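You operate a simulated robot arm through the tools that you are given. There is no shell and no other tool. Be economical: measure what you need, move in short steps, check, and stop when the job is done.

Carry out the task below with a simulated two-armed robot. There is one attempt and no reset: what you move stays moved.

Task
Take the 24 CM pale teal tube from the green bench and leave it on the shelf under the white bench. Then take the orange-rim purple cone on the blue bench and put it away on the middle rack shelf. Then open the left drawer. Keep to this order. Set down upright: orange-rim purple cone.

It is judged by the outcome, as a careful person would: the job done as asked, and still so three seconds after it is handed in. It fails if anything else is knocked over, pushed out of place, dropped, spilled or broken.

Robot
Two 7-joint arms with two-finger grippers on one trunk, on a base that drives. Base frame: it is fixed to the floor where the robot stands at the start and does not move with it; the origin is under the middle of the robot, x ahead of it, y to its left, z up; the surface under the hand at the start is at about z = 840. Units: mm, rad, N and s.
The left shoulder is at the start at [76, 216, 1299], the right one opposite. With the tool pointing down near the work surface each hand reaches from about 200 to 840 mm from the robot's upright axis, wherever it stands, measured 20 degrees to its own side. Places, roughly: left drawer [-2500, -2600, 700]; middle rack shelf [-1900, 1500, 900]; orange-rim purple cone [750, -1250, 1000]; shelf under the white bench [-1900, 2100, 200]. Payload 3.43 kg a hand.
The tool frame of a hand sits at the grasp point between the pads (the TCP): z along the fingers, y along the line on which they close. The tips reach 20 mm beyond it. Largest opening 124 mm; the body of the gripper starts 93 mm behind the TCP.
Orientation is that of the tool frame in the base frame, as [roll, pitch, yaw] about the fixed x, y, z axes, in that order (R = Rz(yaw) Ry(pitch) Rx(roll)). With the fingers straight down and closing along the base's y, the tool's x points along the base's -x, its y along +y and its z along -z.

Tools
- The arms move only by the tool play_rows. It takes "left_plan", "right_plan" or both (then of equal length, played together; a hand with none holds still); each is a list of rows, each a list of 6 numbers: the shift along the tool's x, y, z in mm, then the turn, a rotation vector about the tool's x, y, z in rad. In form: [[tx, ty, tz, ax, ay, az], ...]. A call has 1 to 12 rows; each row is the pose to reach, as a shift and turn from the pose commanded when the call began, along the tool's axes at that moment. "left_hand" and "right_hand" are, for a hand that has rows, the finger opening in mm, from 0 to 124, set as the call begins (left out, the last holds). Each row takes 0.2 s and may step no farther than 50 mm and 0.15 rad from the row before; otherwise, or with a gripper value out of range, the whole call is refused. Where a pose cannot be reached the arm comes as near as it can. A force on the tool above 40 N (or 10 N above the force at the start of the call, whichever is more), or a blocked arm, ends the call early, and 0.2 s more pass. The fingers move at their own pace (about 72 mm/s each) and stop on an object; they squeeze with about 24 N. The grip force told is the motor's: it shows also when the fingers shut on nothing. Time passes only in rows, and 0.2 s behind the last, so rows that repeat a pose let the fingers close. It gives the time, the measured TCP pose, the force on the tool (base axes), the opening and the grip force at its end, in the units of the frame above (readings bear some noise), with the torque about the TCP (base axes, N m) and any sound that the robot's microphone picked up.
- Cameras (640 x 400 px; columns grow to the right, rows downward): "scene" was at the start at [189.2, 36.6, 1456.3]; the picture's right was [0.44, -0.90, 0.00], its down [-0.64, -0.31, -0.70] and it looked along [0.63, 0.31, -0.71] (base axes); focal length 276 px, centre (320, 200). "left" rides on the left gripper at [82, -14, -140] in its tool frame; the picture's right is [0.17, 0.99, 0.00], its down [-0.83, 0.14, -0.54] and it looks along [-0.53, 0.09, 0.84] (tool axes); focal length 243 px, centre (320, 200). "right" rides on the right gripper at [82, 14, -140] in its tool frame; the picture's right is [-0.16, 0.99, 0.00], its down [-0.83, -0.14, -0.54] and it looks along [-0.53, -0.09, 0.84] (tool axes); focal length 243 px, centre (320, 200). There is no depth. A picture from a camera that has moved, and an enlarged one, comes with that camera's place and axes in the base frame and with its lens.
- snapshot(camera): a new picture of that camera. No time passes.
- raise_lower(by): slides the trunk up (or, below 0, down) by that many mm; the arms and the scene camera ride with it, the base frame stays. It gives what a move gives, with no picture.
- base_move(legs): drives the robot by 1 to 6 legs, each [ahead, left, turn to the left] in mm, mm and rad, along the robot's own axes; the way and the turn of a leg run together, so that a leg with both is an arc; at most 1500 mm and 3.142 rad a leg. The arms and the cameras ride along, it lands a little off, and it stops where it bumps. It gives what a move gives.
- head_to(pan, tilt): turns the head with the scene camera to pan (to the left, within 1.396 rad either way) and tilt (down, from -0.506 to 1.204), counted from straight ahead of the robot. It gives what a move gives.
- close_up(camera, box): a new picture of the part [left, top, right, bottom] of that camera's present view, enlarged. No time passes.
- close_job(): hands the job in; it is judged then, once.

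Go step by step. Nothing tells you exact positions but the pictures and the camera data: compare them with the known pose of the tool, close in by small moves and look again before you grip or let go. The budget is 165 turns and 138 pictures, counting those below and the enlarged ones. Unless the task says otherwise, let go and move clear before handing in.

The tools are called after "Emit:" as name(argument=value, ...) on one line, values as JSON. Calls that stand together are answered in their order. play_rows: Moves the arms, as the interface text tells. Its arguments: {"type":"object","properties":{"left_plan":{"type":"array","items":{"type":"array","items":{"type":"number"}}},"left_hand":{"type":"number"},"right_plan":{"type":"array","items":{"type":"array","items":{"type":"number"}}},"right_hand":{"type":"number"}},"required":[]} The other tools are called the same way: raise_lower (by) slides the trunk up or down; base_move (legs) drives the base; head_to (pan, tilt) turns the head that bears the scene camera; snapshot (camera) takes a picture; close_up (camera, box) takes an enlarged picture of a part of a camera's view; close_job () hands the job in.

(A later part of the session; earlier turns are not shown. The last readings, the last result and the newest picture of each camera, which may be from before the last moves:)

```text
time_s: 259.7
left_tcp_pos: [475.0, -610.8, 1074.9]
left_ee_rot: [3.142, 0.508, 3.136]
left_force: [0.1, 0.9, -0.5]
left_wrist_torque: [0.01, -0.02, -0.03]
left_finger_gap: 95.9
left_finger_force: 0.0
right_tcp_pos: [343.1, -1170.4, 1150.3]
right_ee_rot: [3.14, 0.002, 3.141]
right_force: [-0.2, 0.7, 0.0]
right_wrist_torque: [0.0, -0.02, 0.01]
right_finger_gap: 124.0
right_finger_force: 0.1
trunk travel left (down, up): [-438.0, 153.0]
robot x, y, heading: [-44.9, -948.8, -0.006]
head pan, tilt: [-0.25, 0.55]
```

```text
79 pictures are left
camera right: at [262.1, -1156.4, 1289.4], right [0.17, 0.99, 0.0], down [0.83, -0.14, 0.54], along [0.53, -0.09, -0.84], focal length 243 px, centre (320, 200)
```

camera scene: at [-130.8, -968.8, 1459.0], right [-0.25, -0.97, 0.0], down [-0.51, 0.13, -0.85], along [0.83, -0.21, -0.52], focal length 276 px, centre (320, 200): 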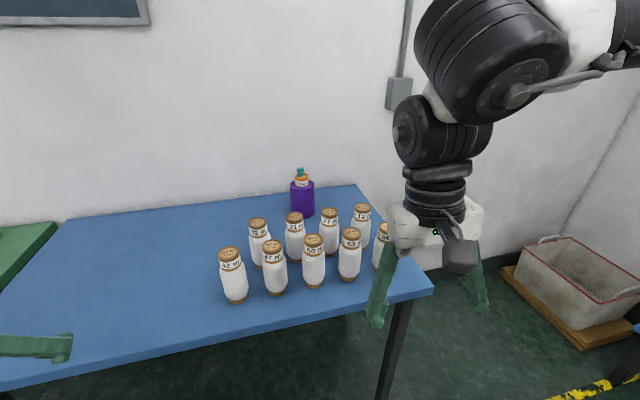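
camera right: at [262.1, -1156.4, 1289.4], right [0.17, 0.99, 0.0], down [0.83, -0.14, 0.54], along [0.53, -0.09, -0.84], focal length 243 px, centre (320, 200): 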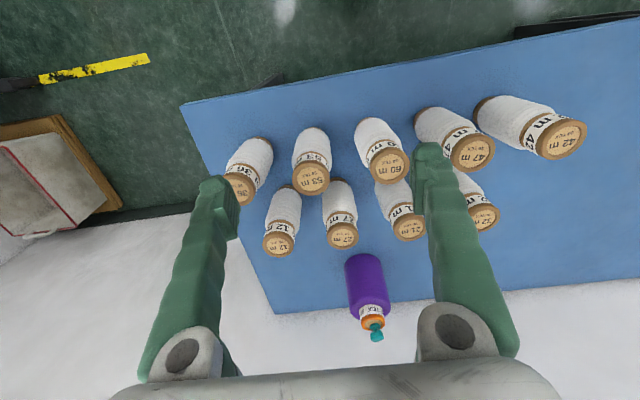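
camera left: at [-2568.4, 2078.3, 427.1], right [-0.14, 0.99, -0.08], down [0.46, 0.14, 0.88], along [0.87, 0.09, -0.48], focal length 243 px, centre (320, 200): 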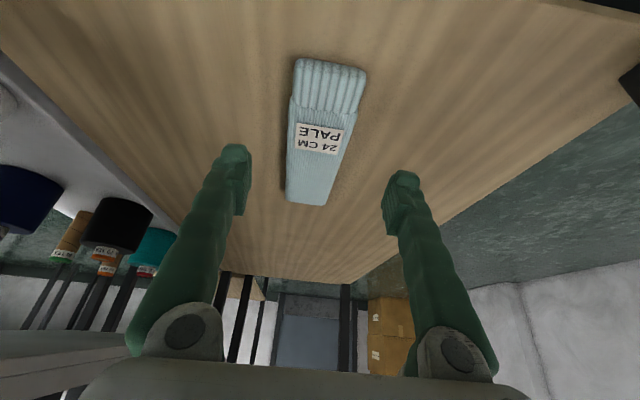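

Cone centre ≈[773, -1126], body z 850–960, top ≈1017. I bring the right hand over the bobbins to a tilted pre-grasp behind/above the cone.

Emit:
play_rows(right_plan=[[-40, 6, 0, 0, -0.0875, 0], [-80, 12, 0, 0, -0.175, 0], [-120, 18, 0, 0, -0.2625, 0], [-160, 24, 0, 0, -0.35, 0], [-200, 30, 0, 0, -0.4375, 0], [-240, 36, 10, 0, -0.525, 0], [-275, 42, 30, 0, -0.6125, 0], [-300, 44, 50, 0, -0.7, 0], [-300, 44, 50, 0, -0.7, 0]], right_hand=124)

Emit:
snapshot(camera="right")

Emit:
snapshot(camera="scene")

```text
time_s: 261.7
left_tcp_pos: [475.9, -611.4, 1075.8]
left_ee_rot: [3.138, 0.507, 3.132]
left_force: [0.3, -0.3, 0.4]
left_wrist_torque: [0.0, 0.01, 0.02]
left_finger_gap: 96.2
left_finger_force: 0.0
right_tcp_pos: [630.0, -1114.4, 1099.4]
right_ee_rot: [3.139, 0.706, 3.132]
right_force: [0.2, 1.0, 0.0]
right_wrist_torque: [0.03, -0.02, 0.01]
right_finger_gap: 124.0
right_finger_force: 0.0
right hand out of reach, approached as far as the arm can: row 1, 2, 3, 4, 5, 6, 7, 8, 9
trunk travel left (down, up): [-438.0, 153.0]
robot x, y, heading: [-43.0, -951.2, -0.006]
head pan, tilt: [-0.25, 0.55]
```

```text
78 pictures are left
camera right: at [477.8, -1098.9, 1152.2], right [0.14, 0.98, 0.11], down [0.28, -0.14, 0.95], along [0.95, -0.1, -0.3], focal length 243 px, centre (320, 200)
```

right: 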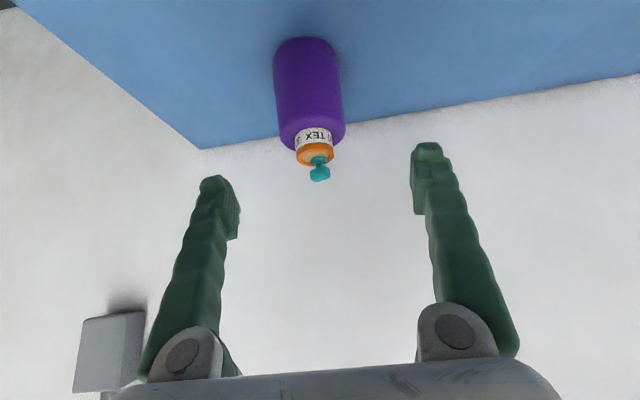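

```text
77 pictures are left
camera scene: at [165.1, -970.3, 1459.1], right [-0.25, -0.97, 0.0], down [-0.51, 0.13, -0.85], along [0.83, -0.21, -0.52], focal length 276 px, centre (320, 200)
```

scene: 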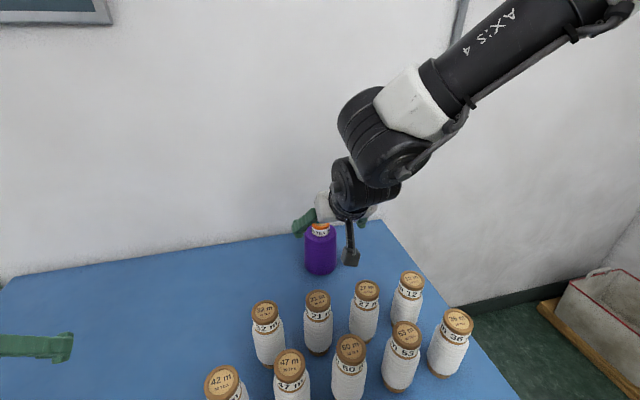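

Cone centre refined to [770, -1126]; my approach axis points almost exactly at it. I advance 130 mm along the fingers and check.

Emit:
play_rows(right_plan=[[4, -10, 20, 0, 0, 0], [7, -11, 60, 0, 0, 0], [7, -11, 95, 0, 0, 0], [7, -11, 130, 0, 0, 0]])

Emit:
snapshot(camera="right")

Emit:
snapshot(camera="scene")

```text
time_s: 262.7
left_tcp_pos: [477.1, -611.7, 1074.7]
left_ee_rot: [3.14, 0.506, 3.137]
left_force: [0.4, 0.0, -0.6]
left_wrist_torque: [0.0, 0.01, 0.01]
left_finger_gap: 96.0
left_finger_force: 0.1
right_tcp_pos: [666.5, -1085.9, 1000.7]
right_ee_rot: [-3.139, 0.709, 3.118]
right_force: [0.5, 0.3, 0.7]
right_wrist_torque: [-0.04, 0.01, 0.04]
right_finger_gap: 124.1
right_finger_force: 0.0
right hand out of reach, approached as far as the arm can: row 1, 2, 3, 4
trunk travel left (down, up): [-438.0, 153.0]
robot x, y, heading: [-40.0, -947.9, -0.0]
head pan, tilt: [-0.25, 0.55]
```

```text
76 pictures are left
camera right: at [515.3, -1067.9, 1052.8], right [0.15, 0.98, 0.11], down [0.28, -0.15, 0.95], along [0.95, -0.11, -0.29], focal length 243 px, centre (320, 200)
```

right: 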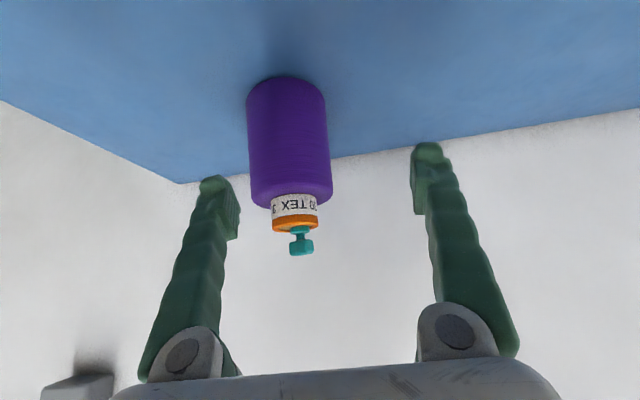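

```text
75 pictures are left
camera scene: at [166.9, -969.8, 1458.8], right [-0.25, -0.97, 0.0], down [-0.51, 0.13, -0.85], along [0.83, -0.21, -0.52], focal length 276 px, centre (320, 200)
```

scene: 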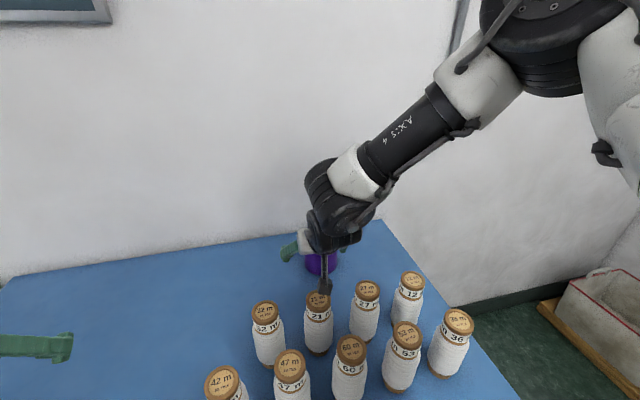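

The hand was limited in reach and drifted to +y. I back off and try a yaw of +0.35 with the fingers pointing slightly inward, which suits the elbow-out arm better.

Emit:
play_rows(right_plan=[[0, 0, -45, 0, 0, 0], [0, 0, -90, 0, 0, 0], [0, 0, -110, -0.08, 0, -0.09], [0, 0, -110, -0.16, 0, -0.18], [0, 0, -110, -0.23, 0, -0.27], [0, 0, -110, -0.23, 0, -0.27]])

```text
time_s: 264.1
left_tcp_pos: [475.7, -611.1, 1074.9]
left_ee_rot: [3.14, 0.507, 3.136]
left_force: [1.0, -0.2, -0.2]
left_wrist_torque: [0.0, 0.0, 0.01]
left_finger_gap: 95.9
left_finger_force: 0.1
right_tcp_pos: [526.1, -1026.3, 1054.7]
right_ee_rot: [-3.137, 0.703, -2.837]
right_force: [0.5, -1.5, -0.7]
right_wrist_torque: [-0.02, -0.01, -0.04]
right_finger_gap: 124.1
right_finger_force: 0.0
right hand out of reach, approached as far as the arm can: row 3, 4, 5, 6
trunk travel left (down, up): [-438.0, 153.0]
robot x, y, heading: [-41.1, -945.2, -0.007]
head pan, tilt: [-0.25, 0.55]
```

That made it worse, so the opposite yaw should help. I rise and rotate to yaw −0.35.

Emit:
play_rows(right_plan=[[-13, 0, -15, 0.076, 0, 0.089], [-26, 0, -30, 0.152, 0, 0.178], [-39, 0, -46, 0.228, 0, 0.267], [-39, 0, -46, 0.304, 0, 0.356], [-39, 0, -46, 0.38, 0, 0.445], [-39, 0, -46, 0.455, 0, 0.533], [-39, 0, -46, 0.455, 0, 0.533]])

Emit:
snapshot(camera="scene")

```text
time_s: 265.7
left_tcp_pos: [475.5, -611.7, 1075.1]
left_ee_rot: [3.139, 0.508, 3.135]
left_force: [0.1, -0.5, -0.1]
left_wrist_torque: [-0.02, -0.01, -0.03]
left_finger_gap: 95.7
left_finger_force: 0.1
right_tcp_pos: [529.7, -1026.7, 1121.3]
right_ee_rot: [3.11, 0.695, 2.705]
right_force: [0.2, -0.6, -0.2]
right_wrist_torque: [0.0, 0.03, -0.04]
right_finger_gap: 123.8
right_finger_force: 0.0
trunk travel left (down, up): [-438.0, 153.0]
robot x, y, heading: [-43.8, -949.9, -0.003]
head pan, tilt: [-0.25, 0.55]
```

```text
74 pictures are left
camera scene: at [165.8, -969.9, 1459.0], right [-0.25, -0.97, 0.0], down [-0.51, 0.13, -0.85], along [0.83, -0.21, -0.52], focal length 276 px, centre (320, 200)
```

scene: 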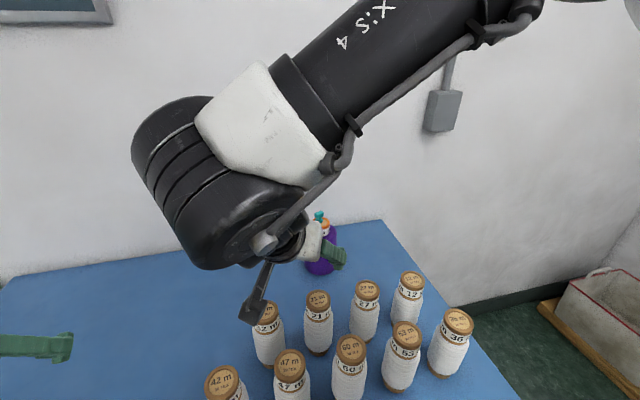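

Reachable now. I advance to a pre-grasp 150 mm back along the fingers from the cone.

Emit:
play_rows(right_plan=[[-14, 2, 34, 0, 0, 0], [-29, 5, 68, 0, 0, 0], [-43, 7, 101, 0, 0, 0], [-57, 9, 135, 0, 0, 0], [-72, 12, 169, 0, 0, 0], [-72, 12, 169, 0, 0, 0]])

Emit:
snapshot(camera="right")

Emit:
snapshot(camera="scene")

```text
time_s: 267.1
left_tcp_pos: [475.0, -611.1, 1075.1]
left_ee_rot: [3.139, 0.508, 3.137]
left_force: [0.6, 0.9, -0.5]
left_wrist_torque: [-0.03, -0.02, 0.0]
left_finger_gap: 95.9
left_finger_force: 0.0
right_tcp_pos: [681.0, -1077.0, 1033.5]
right_ee_rot: [-3.132, 0.707, 2.747]
right_force: [-0.3, -0.1, 0.3]
right_wrist_torque: [-0.05, 0.03, 0.0]
right_finger_gap: 124.1
right_finger_force: 0.0
trunk travel left (down, up): [-438.0, 153.0]
robot x, y, heading: [-44.8, -947.3, -0.0]
head pan, tilt: [-0.25, 0.55]
```

```text
73 pictures are left
camera right: at [546.6, -1004.5, 1087.2], right [0.5, 0.86, 0.1], down [0.21, -0.23, 0.95], along [0.84, -0.45, -0.29], focal length 243 px, centre (320, 200)
```

right: 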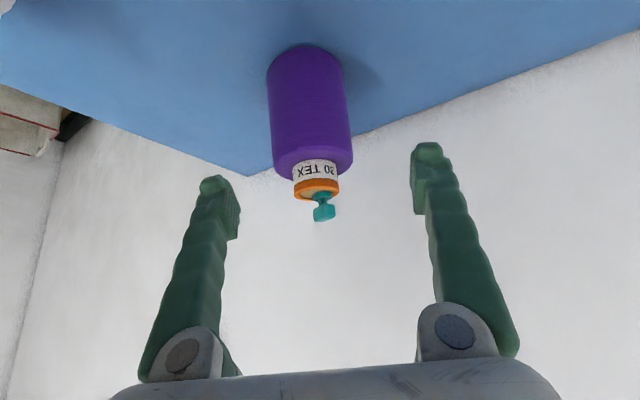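

```text
72 pictures are left
camera scene: at [164.9, -969.5, 1459.1], right [-0.25, -0.97, 0.0], down [-0.51, 0.13, -0.85], along [0.83, -0.21, -0.52], focal length 276 px, centre (320, 200)
```

scene: 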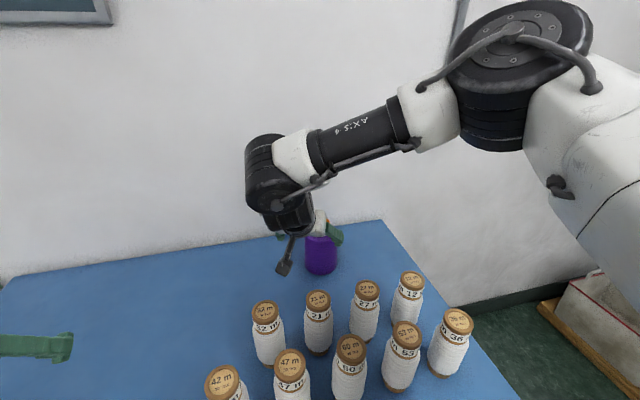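

Cone centre confirmed at [770, -1125]. I go in along the finger axis.

Emit:
play_rows(right_plan=[[-2, -11, 15, 0, 0, 0], [-4, -11, 50, 0, 0, 0], [-4, -11, 85, 0, 0, 0]])

Emit:
snapshot(camera="right")

```text
time_s: 267.9
left_tcp_pos: [476.4, -611.7, 1074.5]
left_ee_rot: [3.139, 0.504, 3.138]
left_force: [0.3, 0.3, 1.4]
left_wrist_torque: [0.02, 0.02, 0.01]
left_finger_gap: 96.0
left_finger_force: 0.1
right_tcp_pos: [733.7, -1111.8, 968.3]
right_ee_rot: [-3.135, 0.706, 2.749]
right_force: [0.6, -0.7, 0.3]
right_wrist_torque: [0.0, -0.01, 0.02]
right_finger_gap: 124.0
right_finger_force: 0.0
trunk travel left (down, up): [-438.0, 153.0]
robot x, y, heading: [-39.7, -942.7, -0.003]
head pan, tilt: [-0.25, 0.55]
```

```text
71 pictures are left
camera right: at [598.5, -1039.0, 1022.0], right [0.5, 0.86, 0.1], down [0.21, -0.23, 0.95], along [0.84, -0.45, -0.3], focal length 243 px, centre (320, 200)
```

right: 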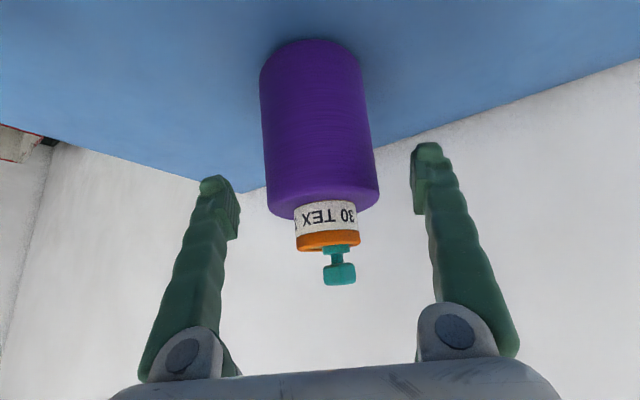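

Emit:
play_rows(right_plan=[[0, 0, 30, 0, 0, 0], [0, 0, 50, 0, 0, 0], [0, 0, 60, 0, 0, 0], [0, 0, 60, 0, 0, 0]])

Emit:
snapshot(camera="right")

Emit:
snapshot(camera="scene")

```text
time_s: 268.9
left_tcp_pos: [475.5, -611.9, 1075.4]
left_ee_rot: [3.141, 0.508, 3.136]
left_force: [-0.8, 0.5, 0.2]
left_wrist_torque: [0.0, -0.02, -0.03]
left_finger_gap: 95.8
left_finger_force: 0.1
right_tcp_pos: [767.9, -1125.6, 924.1]
right_ee_rot: [-3.134, 0.709, 2.747]
right_force: [0.2, -0.4, 0.2]
right_wrist_torque: [-0.02, -0.01, 0.02]
right_finger_gap: 124.1
right_finger_force: 0.0
trunk travel left (down, up): [-438.0, 153.0]
robot x, y, heading: [-43.8, -950.2, -0.004]
head pan, tilt: [-0.25, 0.55]
```

```text
70 pictures are left
camera right: at [633.2, -1053.9, 977.7], right [0.5, 0.86, 0.1], down [0.21, -0.23, 0.95], along [0.84, -0.45, -0.29], focal length 243 px, centre (320, 200)
```

right: 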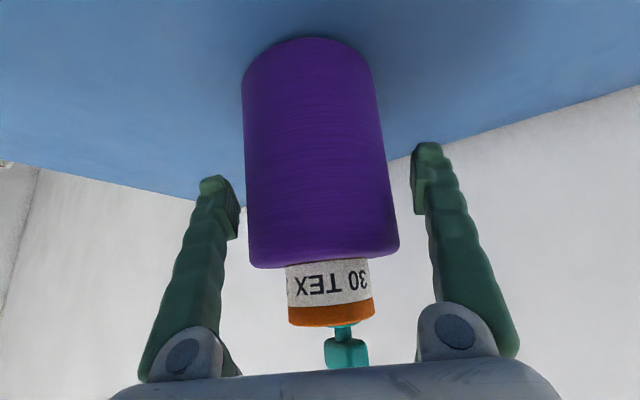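

```text
69 pictures are left
camera scene: at [166.1, -969.9, 1459.0], right [-0.25, -0.97, 0.0], down [-0.51, 0.13, -0.85], along [0.83, -0.21, -0.52], focal length 276 px, centre (320, 200)
```

scene: 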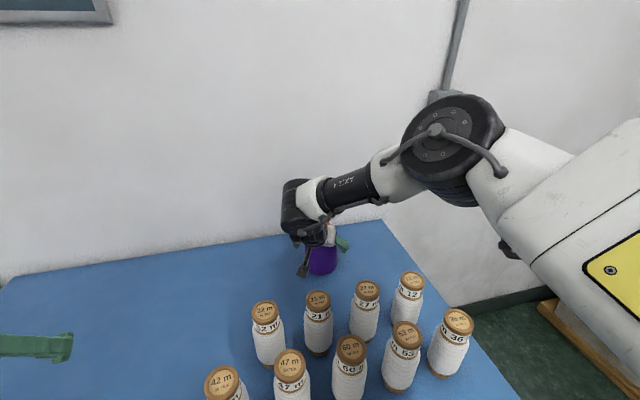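

Well centred. I close the gripper.

Emit:
play_rows(right_plan=[[0, 0, 0, 0, 0, 0], [0, 0, 0, 0, 0, 0], [0, 0, 0, 0, 0, 0], [0, 0, 0, 0, 0, 0]], right_hand=60)

Emit:
snapshot(camera="right")

```text
time_s: 269.9
left_tcp_pos: [476.5, -612.2, 1075.9]
left_ee_rot: [3.14, 0.508, 3.134]
left_force: [0.7, 0.0, -0.6]
left_wrist_torque: [-0.05, 0.01, 0.03]
left_finger_gap: 95.9
left_finger_force: 0.1
right_tcp_pos: [768.2, -1126.2, 925.0]
right_ee_rot: [-3.134, 0.708, 2.747]
right_force: [0.2, -1.6, 0.2]
right_wrist_torque: [-0.02, -0.03, 0.01]
right_finger_gap: 97.3
right_finger_force: 23.7
trunk travel left (down, up): [-438.0, 153.0]
robot x, y, heading: [-44.8, -949.1, 0.001]
head pan, tilt: [-0.25, 0.55]
```

```text
68 pictures are left
camera right: at [633.0, -1054.2, 977.8], right [0.5, 0.86, 0.1], down [0.21, -0.23, 0.95], along [0.84, -0.45, -0.29], focal length 243 px, centre (320, 200)
```

right: 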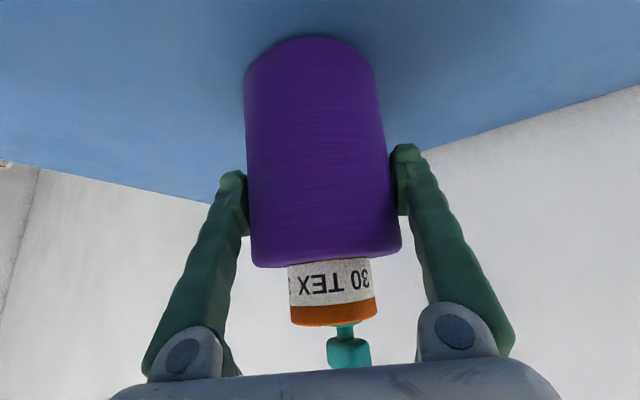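

Gripped at 97 mm. I lift straight up 220 mm.

Emit:
play_rows(right_plan=[[-13, 0, -15, 0, 0, 0], [-39, 0, -46, 0, 0, 0], [-65, 0, -76, 0, 0, 0], [-91, 0, -106, 0, 0, 0], [-117, 0, -137, 0, 0, 0], [-143, 0, -167, 0, 0, 0], [-143, 0, -167, 0, 0, 0]])

Emit:
snapshot(camera="right")

Emit:
snapshot(camera="scene")

```text
time_s: 271.5
left_tcp_pos: [476.8, -611.9, 1074.9]
left_ee_rot: [3.14, 0.507, 3.135]
left_force: [0.5, 0.3, 0.8]
left_wrist_torque: [-0.02, 0.03, -0.01]
left_finger_gap: 96.0
left_finger_force: 0.1
right_tcp_pos: [772.2, -1124.0, 1144.6]
right_ee_rot: [-3.133, 0.706, 2.749]
right_force: [0.2, -0.1, -2.8]
right_wrist_torque: [0.0, 0.01, 0.01]
right_finger_gap: 97.3
right_finger_force: 23.6
trunk travel left (down, up): [-438.0, 153.0]
robot x, y, heading: [-43.1, -945.6, -0.001]
head pan, tilt: [-0.25, 0.55]
```

```text
67 pictures are left
camera right: at [637.5, -1052.4, 1198.7], right [0.5, 0.86, 0.1], down [0.21, -0.23, 0.95], along [0.84, -0.45, -0.3], focal length 243 px, centre (320, 200)
```

right: 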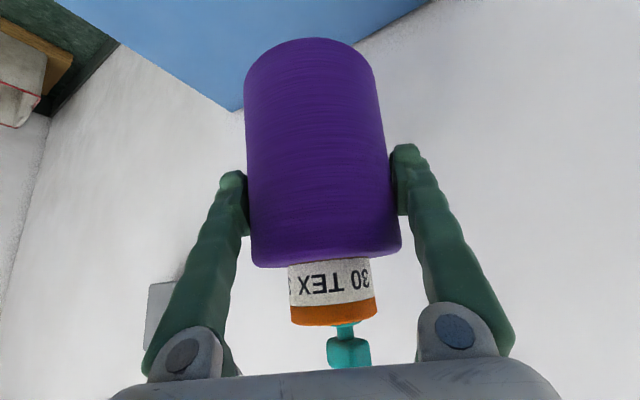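

```text
66 pictures are left
camera scene: at [167.0, -970.2, 1458.7], right [-0.25, -0.97, 0.0], down [-0.51, 0.13, -0.85], along [0.83, -0.21, -0.52], focal length 276 px, centre (320, 200)
```

scene: 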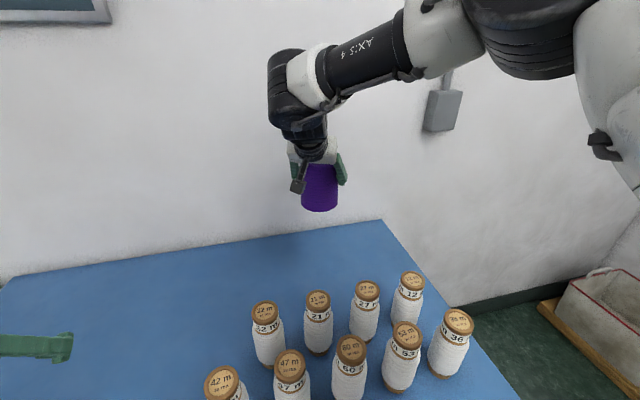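

Held firmly and level. I back away from the bench, then draw the cone closer.

Emit:
base_move(legs=[[-330, 0, 0]])

Emit:
play_rows(right_plan=[[28, -15, -24, 0, 0, 0], [56, -31, -48, 0, 0, 0], [84, -46, -72, 0, 0, 0], [112, -61, -96, 0, 0, 0], [126, -69, -108, 0, 0, 0]])

Emit:
snapshot(camera="right")

```text
time_s: 274.1
left_tcp_pos: [149.4, -613.0, 1074.1]
left_ee_rot: [3.14, 0.505, 3.13]
left_force: [-0.2, -0.5, -0.7]
left_wrist_torque: [-0.02, 0.0, -0.01]
left_finger_gap: 95.7
left_finger_force: 0.1
right_tcp_pos: [441.5, -1126.7, 1145.9]
right_ee_rot: [-3.134, 0.704, 2.742]
right_force: [0.4, -0.6, -2.6]
right_wrist_torque: [0.0, 0.03, -0.01]
right_finger_gap: 97.1
right_finger_force: 24.3
trunk travel left (down, up): [-438.0, 153.0]
robot x, y, heading: [-375.2, -940.1, -0.006]
head pan, tilt: [-0.25, 0.55]
```

```text
time_s: 275.2
left_tcp_pos: [147.7, -612.4, 1075.3]
left_ee_rot: [3.14, 0.51, 3.13]
left_force: [0.2, -0.1, 0.4]
left_wrist_torque: [0.01, -0.01, 0.04]
left_finger_gap: 96.2
left_finger_force: 0.1
right_tcp_pos: [262.4, -1124.0, 1147.2]
right_ee_rot: [-3.135, 0.707, 2.742]
right_force: [-0.1, -0.9, -2.3]
right_wrist_torque: [0.0, 0.0, 0.01]
right_finger_gap: 97.1
right_finger_force: 23.9
trunk travel left (down, up): [-438.0, 153.0]
robot x, y, heading: [-372.7, -943.3, -0.004]
head pan, tilt: [-0.25, 0.55]
```

```text
65 pictures are left
camera right: at [127.6, -1051.1, 1200.0], right [0.5, 0.86, 0.1], down [0.21, -0.23, 0.95], along [0.84, -0.46, -0.29], focal length 243 px, centre (320, 200)
```

right: 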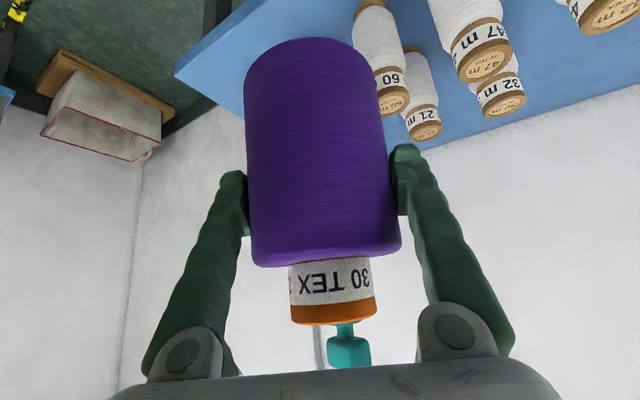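

Now I drive to the aisle and back along it to the rack.

Emit:
base_move(legs=[[0, 1340, 0.004]])

Emit:
base_move(legs=[[-1480, 0, 0]])

```text
time_s: 293.4
left_tcp_pos: [159.5, 734.9, 1074.9]
left_ee_rot: [3.141, 0.507, 3.13]
left_force: [-0.6, -0.1, -0.3]
left_wrist_torque: [0.0, -0.04, 0.03]
left_finger_gap: 95.8
left_finger_force: 0.2
right_tcp_pos: [274.9, 222.0, 1147.1]
right_ee_rot: [-3.135, 0.708, 2.742]
right_force: [0.0, 0.0, -2.6]
right_wrist_torque: [-0.05, 0.02, 0.0]
right_finger_gap: 96.6
right_finger_force: 24.1
trunk travel left (down, up): [-438.0, 153.0]
robot x, y, heading: [-362.6, 402.6, -0.009]
head pan, tilt: [-0.25, 0.55]
```

```text
time_s: 302.6
left_tcp_pos: [-1326.9, 752.8, 1075.6]
left_ee_rot: [3.14, 0.509, 3.112]
left_force: [0.9, 0.0, 0.5]
left_wrist_torque: [0.01, 0.04, 0.02]
left_finger_gap: 96.0
left_finger_force: 0.2
right_tcp_pos: [-1222.8, 237.2, 1146.5]
right_ee_rot: [-3.133, 0.705, 2.723]
right_force: [-0.6, 0.3, -2.8]
right_wrist_torque: [0.02, -0.01, 0.0]
right_finger_gap: 96.4
right_finger_force: 23.9
trunk travel left (down, up): [-438.0, 153.0]
robot x, y, heading: [-1857.6, 428.2, -0.025]
head pan, tilt: [-0.25, 0.55]
```

Emit:
base_move(legs=[[0, 0, 1.595]])

Emit:
head_to(pan=0.0, tilt=0.45)

Emit:
snapshot(camera="scene")

Emit:
snapshot(camera="left")

```text
time_s: 308.4
left_tcp_pos: [-2205.5, 938.3, 1074.4]
left_ee_rot: [3.139, 0.508, -1.547]
left_force: [-0.1, 0.8, 0.3]
left_wrist_torque: [0.04, 0.03, -0.03]
left_finger_gap: 96.0
left_finger_force: 0.0
right_tcp_pos: [-1697.7, 1068.6, 1146.8]
right_ee_rot: [-3.132, 0.705, -1.936]
right_force: [0.5, 0.6, -3.4]
right_wrist_torque: [-0.01, 0.01, 0.02]
right_finger_gap: 95.6
right_finger_force: 24.2
trunk travel left (down, up): [-438.0, 153.0]
robot x, y, heading: [-1852.1, 427.8, 1.602]
head pan, tilt: [-0.25, 0.55]
```

```text
time_s: 309.1
left_tcp_pos: [-2204.8, 937.3, 1075.1]
left_ee_rot: [3.141, 0.508, -1.549]
left_force: [-0.1, 0.1, -0.3]
left_wrist_torque: [-0.01, -0.03, -0.04]
left_finger_gap: 96.0
left_finger_force: 0.0
right_tcp_pos: [-1699.0, 1068.4, 1147.2]
right_ee_rot: [-3.135, 0.705, -1.939]
right_force: [0.1, -1.2, -2.4]
right_wrist_torque: [-0.02, 0.03, 0.0]
right_finger_gap: 95.8
right_finger_force: 24.3
trunk travel left (down, up): [-438.0, 153.0]
robot x, y, heading: [-1854.0, 428.4, 1.601]
head pan, tilt: [0.0, 0.45]
```

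```text
64 pictures are left
camera scene: at [-1860.1, 643.7, 1467.9], right [1.0, 0.02, 0.0], down [0.01, -0.44, -0.9], along [-0.02, 0.9, -0.44], focal length 276 px, centre (320, 200)
```

scene: 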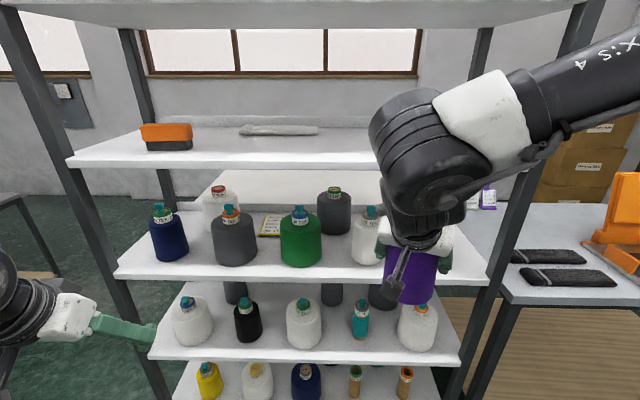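

```text
63 pictures are left
camera left: at [-2188.3, 797.9, 1157.2], right [-0.98, -0.17, -0.08], down [-0.15, 0.46, 0.88], along [-0.11, 0.87, -0.48], focal length 243 px, centre (320, 200)
```

left: 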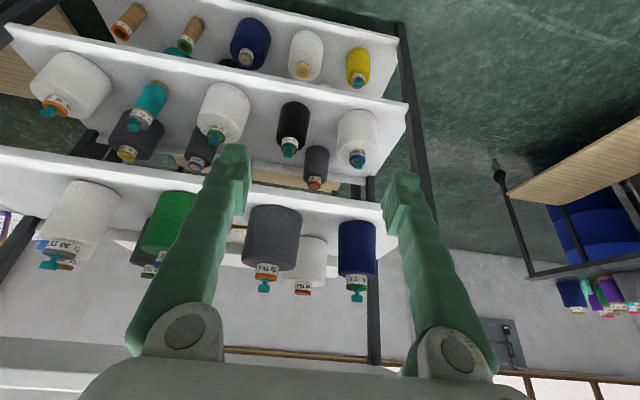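

Middle shelf (top ≈ z 890) has free room on its right part. I check with the right camera and a close-up.

Emit:
snapshot(camera="right")

Emit:
close_up(camera="scene", box=[110, 160, 510, 300])

```text
62 pictures are left
camera right: at [-1765.7, 931.4, 1199.5], right [-0.87, 0.48, 0.1], down [0.23, 0.21, 0.95], along [0.43, 0.85, -0.3], focal length 243 px, centre (320, 200)
```

right: 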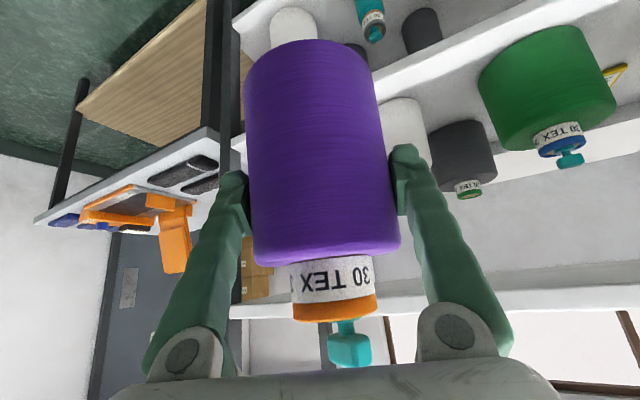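

```text
1.60 times, centred on (310, 230) of scene
camera zoom: at [-1860.1, 643.7, 1467.9], right [1.0, 0.02, 0.0], down [0.01, -0.44, -0.9], along [-0.02, 0.9, -0.44], focal length 442 px, centre (336, 152)
```

zoom: 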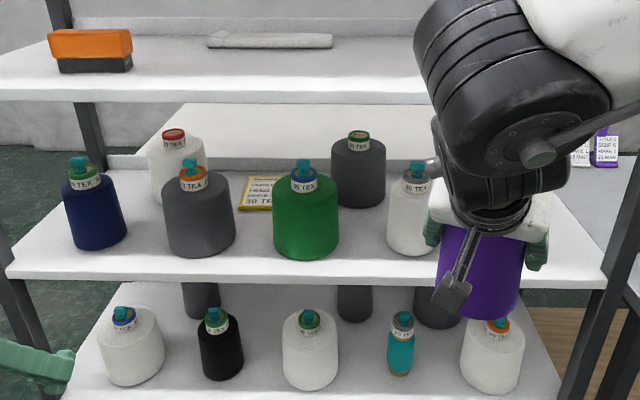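

Emit:
close_up(camera="scene", box=[250, 208, 298, 238])

```text
13.33 times, centred on (274, 223) of scene
camera zoom: at [-1860.1, 643.7, 1467.9], right [1.0, 0.02, 0.0], down [0.01, -0.44, -0.9], along [-0.02, 0.9, -0.44], focal length 3679 px, centre (933, -107)
```

zoom: 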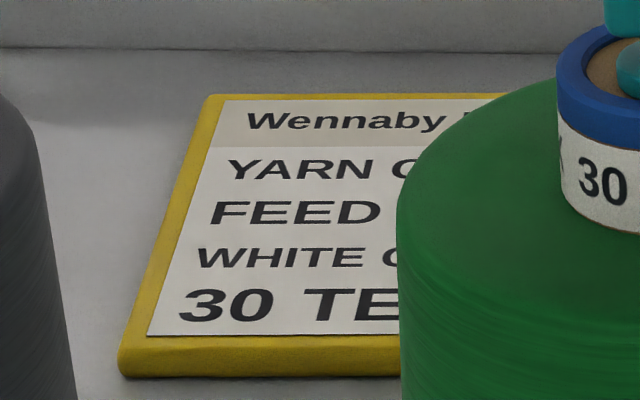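

I shift the base right so the cone lines up with the free spot around x≈-1540, lower the hand to entry height, and check.

Emit:
base_move(legs=[[0, -158, -0.03]])

Emit:
play_rows(right_plan=[[24, 0, 28, 0, 0, 0], [48, 0, 56, 0, 0, 0], [72, 0, 84, 0, 0, 0], [95, 0, 111, 0, 0, 0], [95, 0, 111, 0, 0, 0]])

Emit:
head_to(pan=-0.1, tilt=0.45)

Emit:
snapshot(camera="scene")

Emit:
snapshot(camera="right")

```text
time_s: 311.9
left_tcp_pos: [-2036.0, 950.9, 1073.5]
left_ee_rot: [3.139, 0.508, -1.579]
left_force: [-0.4, -0.6, 0.1]
left_wrist_torque: [0.0, 0.03, 0.0]
left_finger_gap: 95.9
left_finger_force: 0.1
right_tcp_pos: [-1524.6, 1065.3, 1146.1]
right_ee_rot: [-3.133, 0.706, -1.969]
right_force: [0.6, 0.1, -3.2]
right_wrist_torque: [-0.03, 0.02, -0.02]
right_finger_gap: 95.5
right_finger_force: 23.7
trunk travel left (down, up): [-438.0, 153.0]
robot x, y, heading: [-1697.8, 430.7, 1.563]
head pan, tilt: [0.0, 0.45]
```

```text
time_s: 313.1
left_tcp_pos: [-2034.4, 949.5, 1075.0]
left_ee_rot: [3.14, 0.508, -1.579]
left_force: [-0.2, 0.9, 0.1]
left_wrist_torque: [-0.01, -0.01, 0.02]
left_finger_gap: 95.8
left_finger_force: 0.1
right_tcp_pos: [-1522.2, 1066.4, 1000.6]
right_ee_rot: [-3.133, 0.706, -1.968]
right_force: [-0.1, 0.1, -2.4]
right_wrist_torque: [-0.04, -0.02, -0.02]
right_finger_gap: 95.5
right_finger_force: 23.5
trunk travel left (down, up): [-438.0, 153.0]
robot x, y, heading: [-1696.1, 430.1, 1.563]
head pan, tilt: [0.0, 0.45]
```

```text
time_s: 313.7
left_tcp_pos: [-2034.2, 950.3, 1075.8]
left_ee_rot: [3.139, 0.507, -1.58]
left_force: [0.0, 0.5, -0.4]
left_wrist_torque: [0.0, -0.01, -0.01]
left_finger_gap: 95.9
left_finger_force: 0.1
right_tcp_pos: [-1521.7, 1066.2, 1000.5]
right_ee_rot: [-3.133, 0.704, -1.969]
right_force: [0.1, -0.3, -3.7]
right_wrist_torque: [-0.02, 0.03, 0.03]
right_finger_gap: 95.6
right_finger_force: 24.0
trunk travel left (down, up): [-438.0, 153.0]
robot x, y, heading: [-1702.0, 432.8, 1.563]
head pan, tilt: [-0.099, 0.45]
```

```text
59 pictures are left
camera scene: at [-1689.8, 644.5, 1468.0], right [0.99, -0.11, 0.0], down [-0.05, -0.43, -0.9], along [0.09, 0.9, -0.44], focal length 276 px, centre (320, 200)
```

scene: 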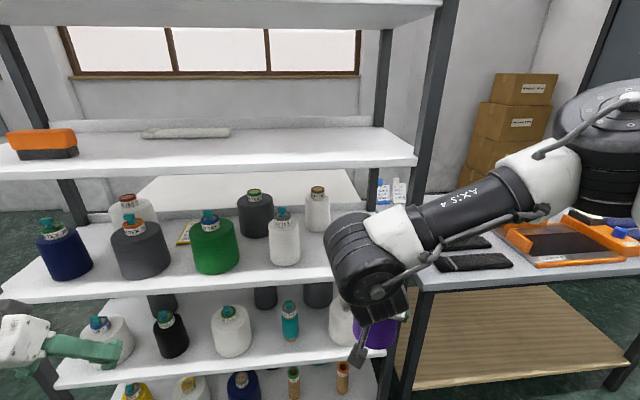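

```text
58 pictures are left
camera right: at [-1594.5, 930.4, 1053.2], right [-0.86, 0.5, 0.1], down [0.23, 0.21, 0.95], along [0.46, 0.84, -0.3], focal length 243 px, centre (320, 200)
```

right: 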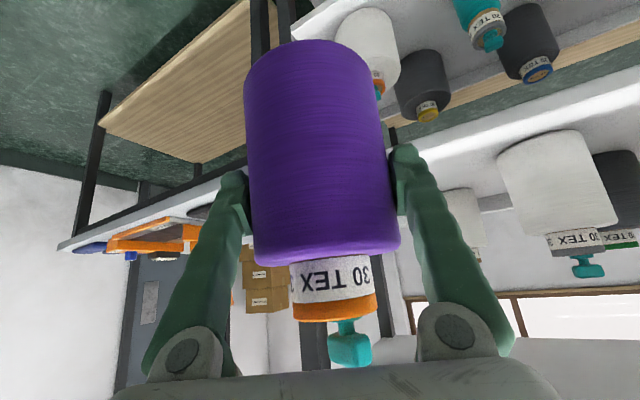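

Aligned at x≈-1522 with clear space on both sides. I drive 140 mm ahead and then look before entering.

Emit:
base_move(legs=[[140, 0, 0.008]])

Emit:
play_rows(right_plan=[[-10, 0, -11, 0, 0, 0], [-31, 12, 7, 0, 0, 0], [-45, 19, 18, 0, 0, 0], [-45, 19, 18, 0, 0, 0]])

Emit:
snapshot(camera="right")

Emit:
head_to(pan=-0.25, tilt=0.6)

Emit:
snapshot(camera="scene")

```text
time_s: 315.2
left_tcp_pos: [-2038.3, 1085.9, 1075.4]
left_ee_rot: [3.14, 0.509, -1.572]
left_force: [0.0, 0.8, 0.8]
left_wrist_torque: [0.03, -0.01, -0.01]
left_finger_gap: 96.0
left_finger_force: 0.1
right_tcp_pos: [-1526.3, 1204.7, 1001.6]
right_ee_rot: [-3.135, 0.705, -1.959]
right_force: [0.0, 0.4, -3.5]
right_wrist_torque: [-0.01, -0.01, 0.0]
right_finger_gap: 95.5
right_finger_force: 23.8
trunk travel left (down, up): [-438.0, 153.0]
robot x, y, heading: [-1702.1, 571.0, 1.573]
head pan, tilt: [-0.099, 0.45]
```

```text
time_s: 316.2
left_tcp_pos: [-2038.9, 1084.6, 1074.3]
left_ee_rot: [3.141, 0.508, -1.573]
left_force: [-0.3, -0.1, 0.7]
left_wrist_torque: [-0.01, 0.01, 0.01]
left_finger_gap: 95.9
left_finger_force: 0.1
right_tcp_pos: [-1527.5, 1256.4, 1015.6]
right_ee_rot: [-3.133, 0.705, -1.96]
right_force: [0.5, -0.5, -2.7]
right_wrist_torque: [-0.02, -0.02, 0.0]
right_finger_gap: 95.6
right_finger_force: 23.7
trunk travel left (down, up): [-438.0, 153.0]
robot x, y, heading: [-1696.6, 567.5, 1.571]
head pan, tilt: [-0.099, 0.45]
```

```text
57 pictures are left
camera right: at [-1598.0, 1119.6, 1068.8], right [-0.86, 0.5, 0.1], down [0.23, 0.21, 0.95], along [0.45, 0.84, -0.3], focal length 243 px, centre (320, 200)
```

right: 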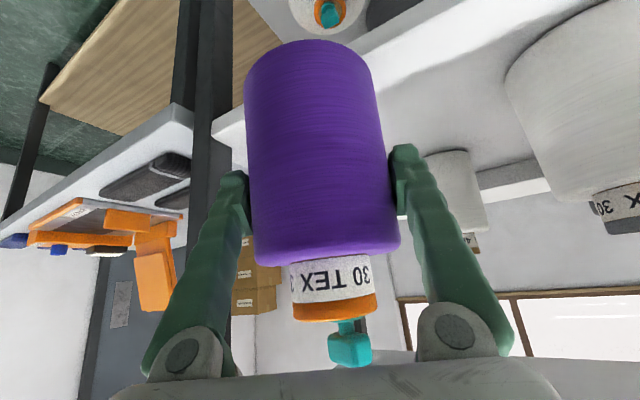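

```text
time_s: 316.9
left_tcp_pos: [-2038.5, 1086.5, 1075.5]
left_ee_rot: [3.14, 0.509, -1.572]
left_force: [0.1, 1.0, 0.5]
left_wrist_torque: [-0.02, 0.05, 0.01]
left_finger_gap: 96.1
left_finger_force: 0.1
right_tcp_pos: [-1526.8, 1254.9, 1015.5]
right_ee_rot: [-3.134, 0.705, -1.96]
right_force: [-0.8, -0.8, -2.8]
right_wrist_torque: [-0.01, -0.01, 0.04]
right_finger_gap: 95.5
right_finger_force: 24.1
trunk travel left (down, up): [-438.0, 153.0]
robot x, y, heading: [-1698.5, 566.7, 1.569]
head pan, tilt: [-0.25, 0.6]
```

```text
56 pictures are left
camera scene: at [-1678.5, 778.0, 1454.5], right [0.97, -0.24, 0.0], down [-0.14, -0.55, -0.83], along [0.2, 0.8, -0.56], focal length 276 px, centre (320, 200)
```

scene: 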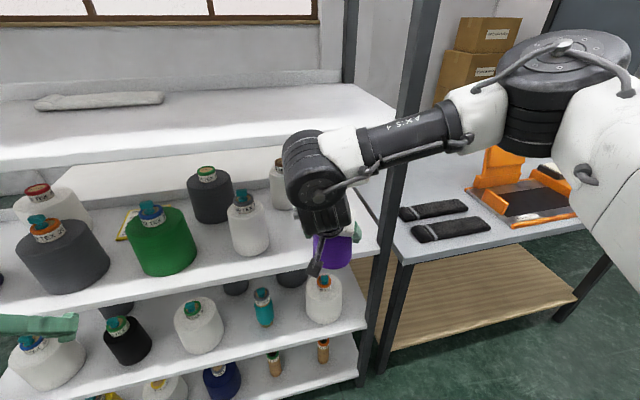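

Cone is at the front edge, about 40 mm above the shelf. I move it 130 mm inward.

Emit:
play_rows(right_plan=[[-23, 12, 19, 0, 0, 0], [-46, 25, 39, 0, 0, 0], [-69, 37, 58, 0, 0, 0], [-92, 49, 78, 0, 0, 0], [-92, 49, 78, 0, 0, 0]])

Emit:
snapshot(camera="right")

Emit:
snapshot(camera="scene")

```text
time_s: 318.1
left_tcp_pos: [-2038.3, 1086.2, 1076.1]
left_ee_rot: [3.139, 0.507, -1.572]
left_force: [-0.8, -1.4, -1.1]
left_wrist_torque: [-0.01, 0.03, 0.01]
left_finger_gap: 95.9
left_finger_force: 0.0
right_tcp_pos: [-1524.4, 1388.8, 1016.9]
right_ee_rot: [-3.135, 0.704, -1.96]
right_force: [-0.2, 0.4, -2.0]
right_wrist_torque: [0.01, 0.0, 0.01]
right_finger_gap: 95.7
right_finger_force: 24.5
trunk travel left (down, up): [-438.0, 153.0]
robot x, y, heading: [-1702.2, 567.7, 1.573]
head pan, tilt: [-0.25, 0.6]
```

```text
55 pictures are left
camera right: at [-1596.5, 1251.5, 1069.3], right [-0.86, 0.5, 0.1], down [0.23, 0.21, 0.95], along [0.45, 0.84, -0.3], focal length 243 px, centre (320, 200)
```

right: 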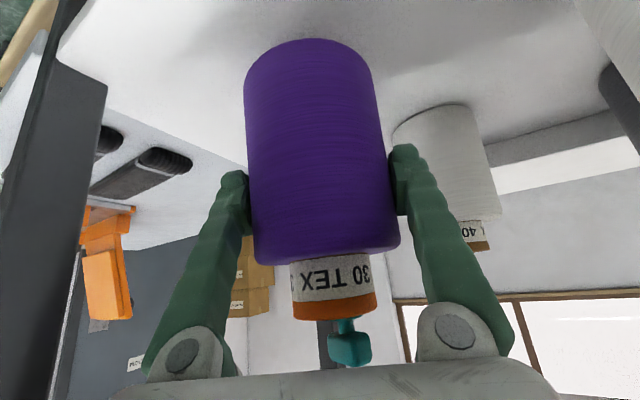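

```text
54 pictures are left
camera scene: at [-1677.9, 777.7, 1454.5], right [0.97, -0.25, 0.0], down [-0.14, -0.55, -0.83], along [0.2, 0.8, -0.56], focal length 276 px, centre (320, 200)
```

scene: 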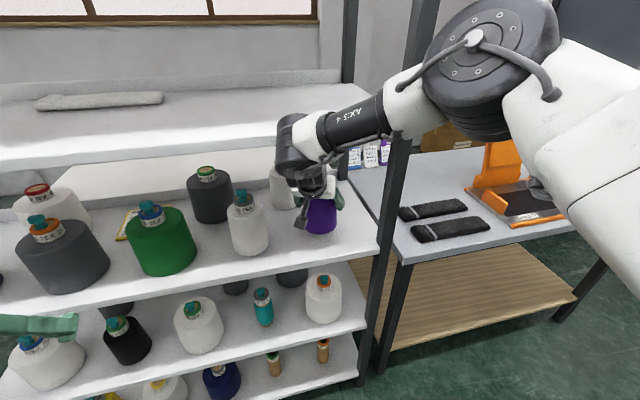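

Cone is over the middle shelf, inside the edge. I lower gently in small steps.

Emit:
play_rows(right_plan=[[8, 0, 9, 0, 0, 0], [16, 0, 19, 0, 0, 0], [19, 0, 23, 0, 0, 0], [19, 0, 23, 0, 0, 0]])

Emit:
snapshot(camera="right")

```text
time_s: 319.1
left_tcp_pos: [-2038.2, 1085.3, 1076.3]
left_ee_rot: [3.141, 0.507, -1.571]
left_force: [-1.3, -0.1, 0.7]
left_wrist_torque: [0.0, -0.01, 0.03]
left_finger_gap: 95.9
left_finger_force: 0.0
right_tcp_pos: [-1524.8, 1385.9, 987.1]
right_ee_rot: [-3.135, 0.712, -1.962]
right_force: [0.8, 1.2, 8.5]
right_wrist_torque: [0.52, 0.24, -0.05]
right_finger_gap: 95.2
right_finger_force: 24.9
trunk travel left (down, up): [-438.0, 153.0]
robot x, y, heading: [-1701.6, 569.4, 1.568]
head pan, tilt: [-0.25, 0.6]
```

```text
53 pictures are left
camera right: at [-1596.8, 1250.5, 1040.0], right [-0.86, 0.5, 0.1], down [0.23, 0.2, 0.95], along [0.45, 0.84, -0.29], focal length 243 px, centre (320, 200)
```

right: 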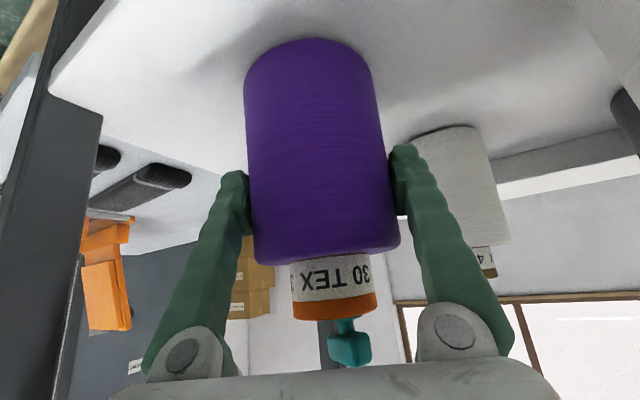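

Contact with ~11 N. I open the fingers fully in place.

Emit:
play_rows(right_plan=[[0, 0, 0, 0, 0, 0], [0, 0, 0, 0, 0, 0], [0, 0, 0, 0, 0, 0]], right_hand=124)

Emit:
snapshot(camera="right")

```text
time_s: 319.9
left_tcp_pos: [-2038.3, 1085.5, 1075.9]
left_ee_rot: [3.141, 0.508, -1.572]
left_force: [-0.5, -0.1, -0.3]
left_wrist_torque: [0.0, 0.04, -0.02]
left_finger_gap: 96.2
left_finger_force: 0.0
right_tcp_pos: [-1526.1, 1386.5, 984.2]
right_ee_rot: [-3.133, 0.705, -1.959]
right_force: [0.4, -0.3, 1.0]
right_wrist_torque: [0.02, -0.01, -0.02]
right_finger_gap: 123.7
right_finger_force: 0.0
trunk travel left (down, up): [-438.0, 153.0]
robot x, y, heading: [-1699.0, 570.0, 1.576]
head pan, tilt: [-0.25, 0.6]
```

```text
52 pictures are left
camera right: at [-1597.0, 1250.2, 1038.0], right [-0.86, 0.5, 0.1], down [0.23, 0.21, 0.95], along [0.45, 0.84, -0.3], focal length 243 px, centre (320, 200)
```

right: 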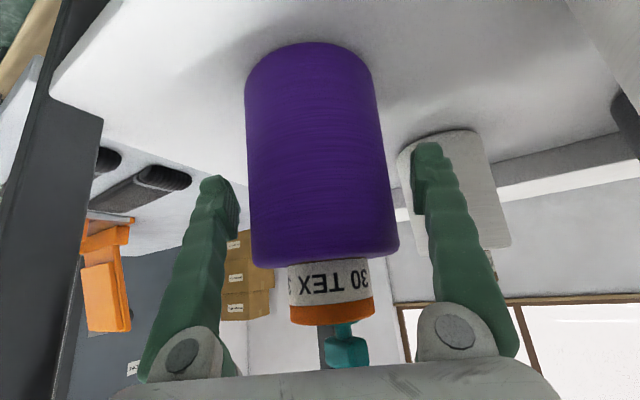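

Released and standing upright. I withdraw backwards along the hand's own plane.

Emit:
play_rows(right_plan=[[0, 0, -30, 0, 0, 0], [0, 0, -60, 0, 0, 0], [34, 0, -89, 0, 0, 0], [69, 0, -118, 0, 0, 0], [103, 0, -147, 0, 0, 0], [137, 0, -177, 0, 0, 0], [160, 0, -196, 0, 0, 0]])

Emit:
base_move(legs=[[-150, 0, 0]])

Emit:
snapshot(camera="scene")

Emit:
snapshot(camera="right")

```text
time_s: 321.5
left_tcp_pos: [-2039.9, 1084.8, 1074.2]
left_ee_rot: [3.14, 0.507, -1.572]
left_force: [0.1, -0.5, 0.8]
left_wrist_torque: [0.03, -0.02, 0.0]
left_finger_gap: 96.2
left_finger_force: 0.1
right_tcp_pos: [-1619.8, 1158.4, 1031.3]
right_ee_rot: [-3.134, 0.707, -1.961]
right_force: [-0.6, 0.1, 0.0]
right_wrist_torque: [0.0, -0.04, 0.03]
right_finger_gap: 123.8
right_finger_force: 0.2
trunk travel left (down, up): [-438.0, 153.0]
robot x, y, heading: [-1699.8, 567.7, 1.577]
head pan, tilt: [-0.25, 0.6]
```

```text
time_s: 323.1
left_tcp_pos: [-2037.6, 936.4, 1073.9]
left_ee_rot: [3.14, 0.505, -1.575]
left_force: [0.2, 0.4, 0.4]
left_wrist_torque: [0.01, 0.02, -0.03]
left_finger_gap: 95.8
left_finger_force: 0.1
right_tcp_pos: [-1619.4, 1006.8, 1028.5]
right_ee_rot: [-3.132, 0.704, -1.961]
right_force: [1.2, -0.5, 0.9]
right_wrist_torque: [-0.02, -0.02, -0.02]
right_finger_gap: 123.9
right_finger_force: 0.0
trunk travel left (down, up): [-438.0, 153.0]
robot x, y, heading: [-1699.0, 418.0, 1.57]
head pan, tilt: [-0.25, 0.6]
```

```text
51 pictures are left
camera scene: at [-1678.0, 627.5, 1454.2], right [0.97, -0.25, 0.0], down [-0.14, -0.55, -0.82], along [0.2, 0.8, -0.57], focal length 276 px, centre (320, 200)
```

scene: 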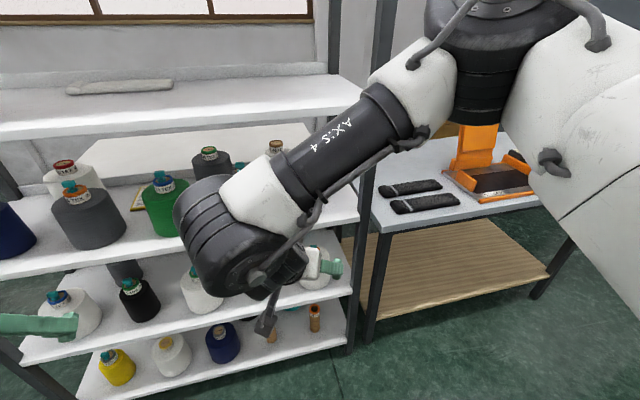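

```text
50 pictures are left
camera right: at [-1690.0, 871.7, 1082.9], right [-0.86, 0.5, 0.1], down [0.23, 0.21, 0.95], along [0.45, 0.84, -0.3], focal length 243 px, centre (320, 200)
```

right: 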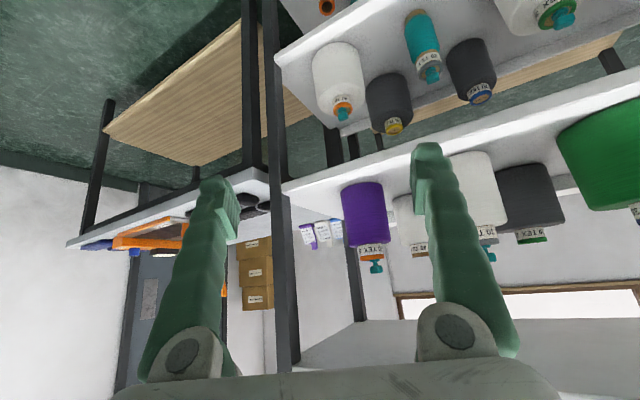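

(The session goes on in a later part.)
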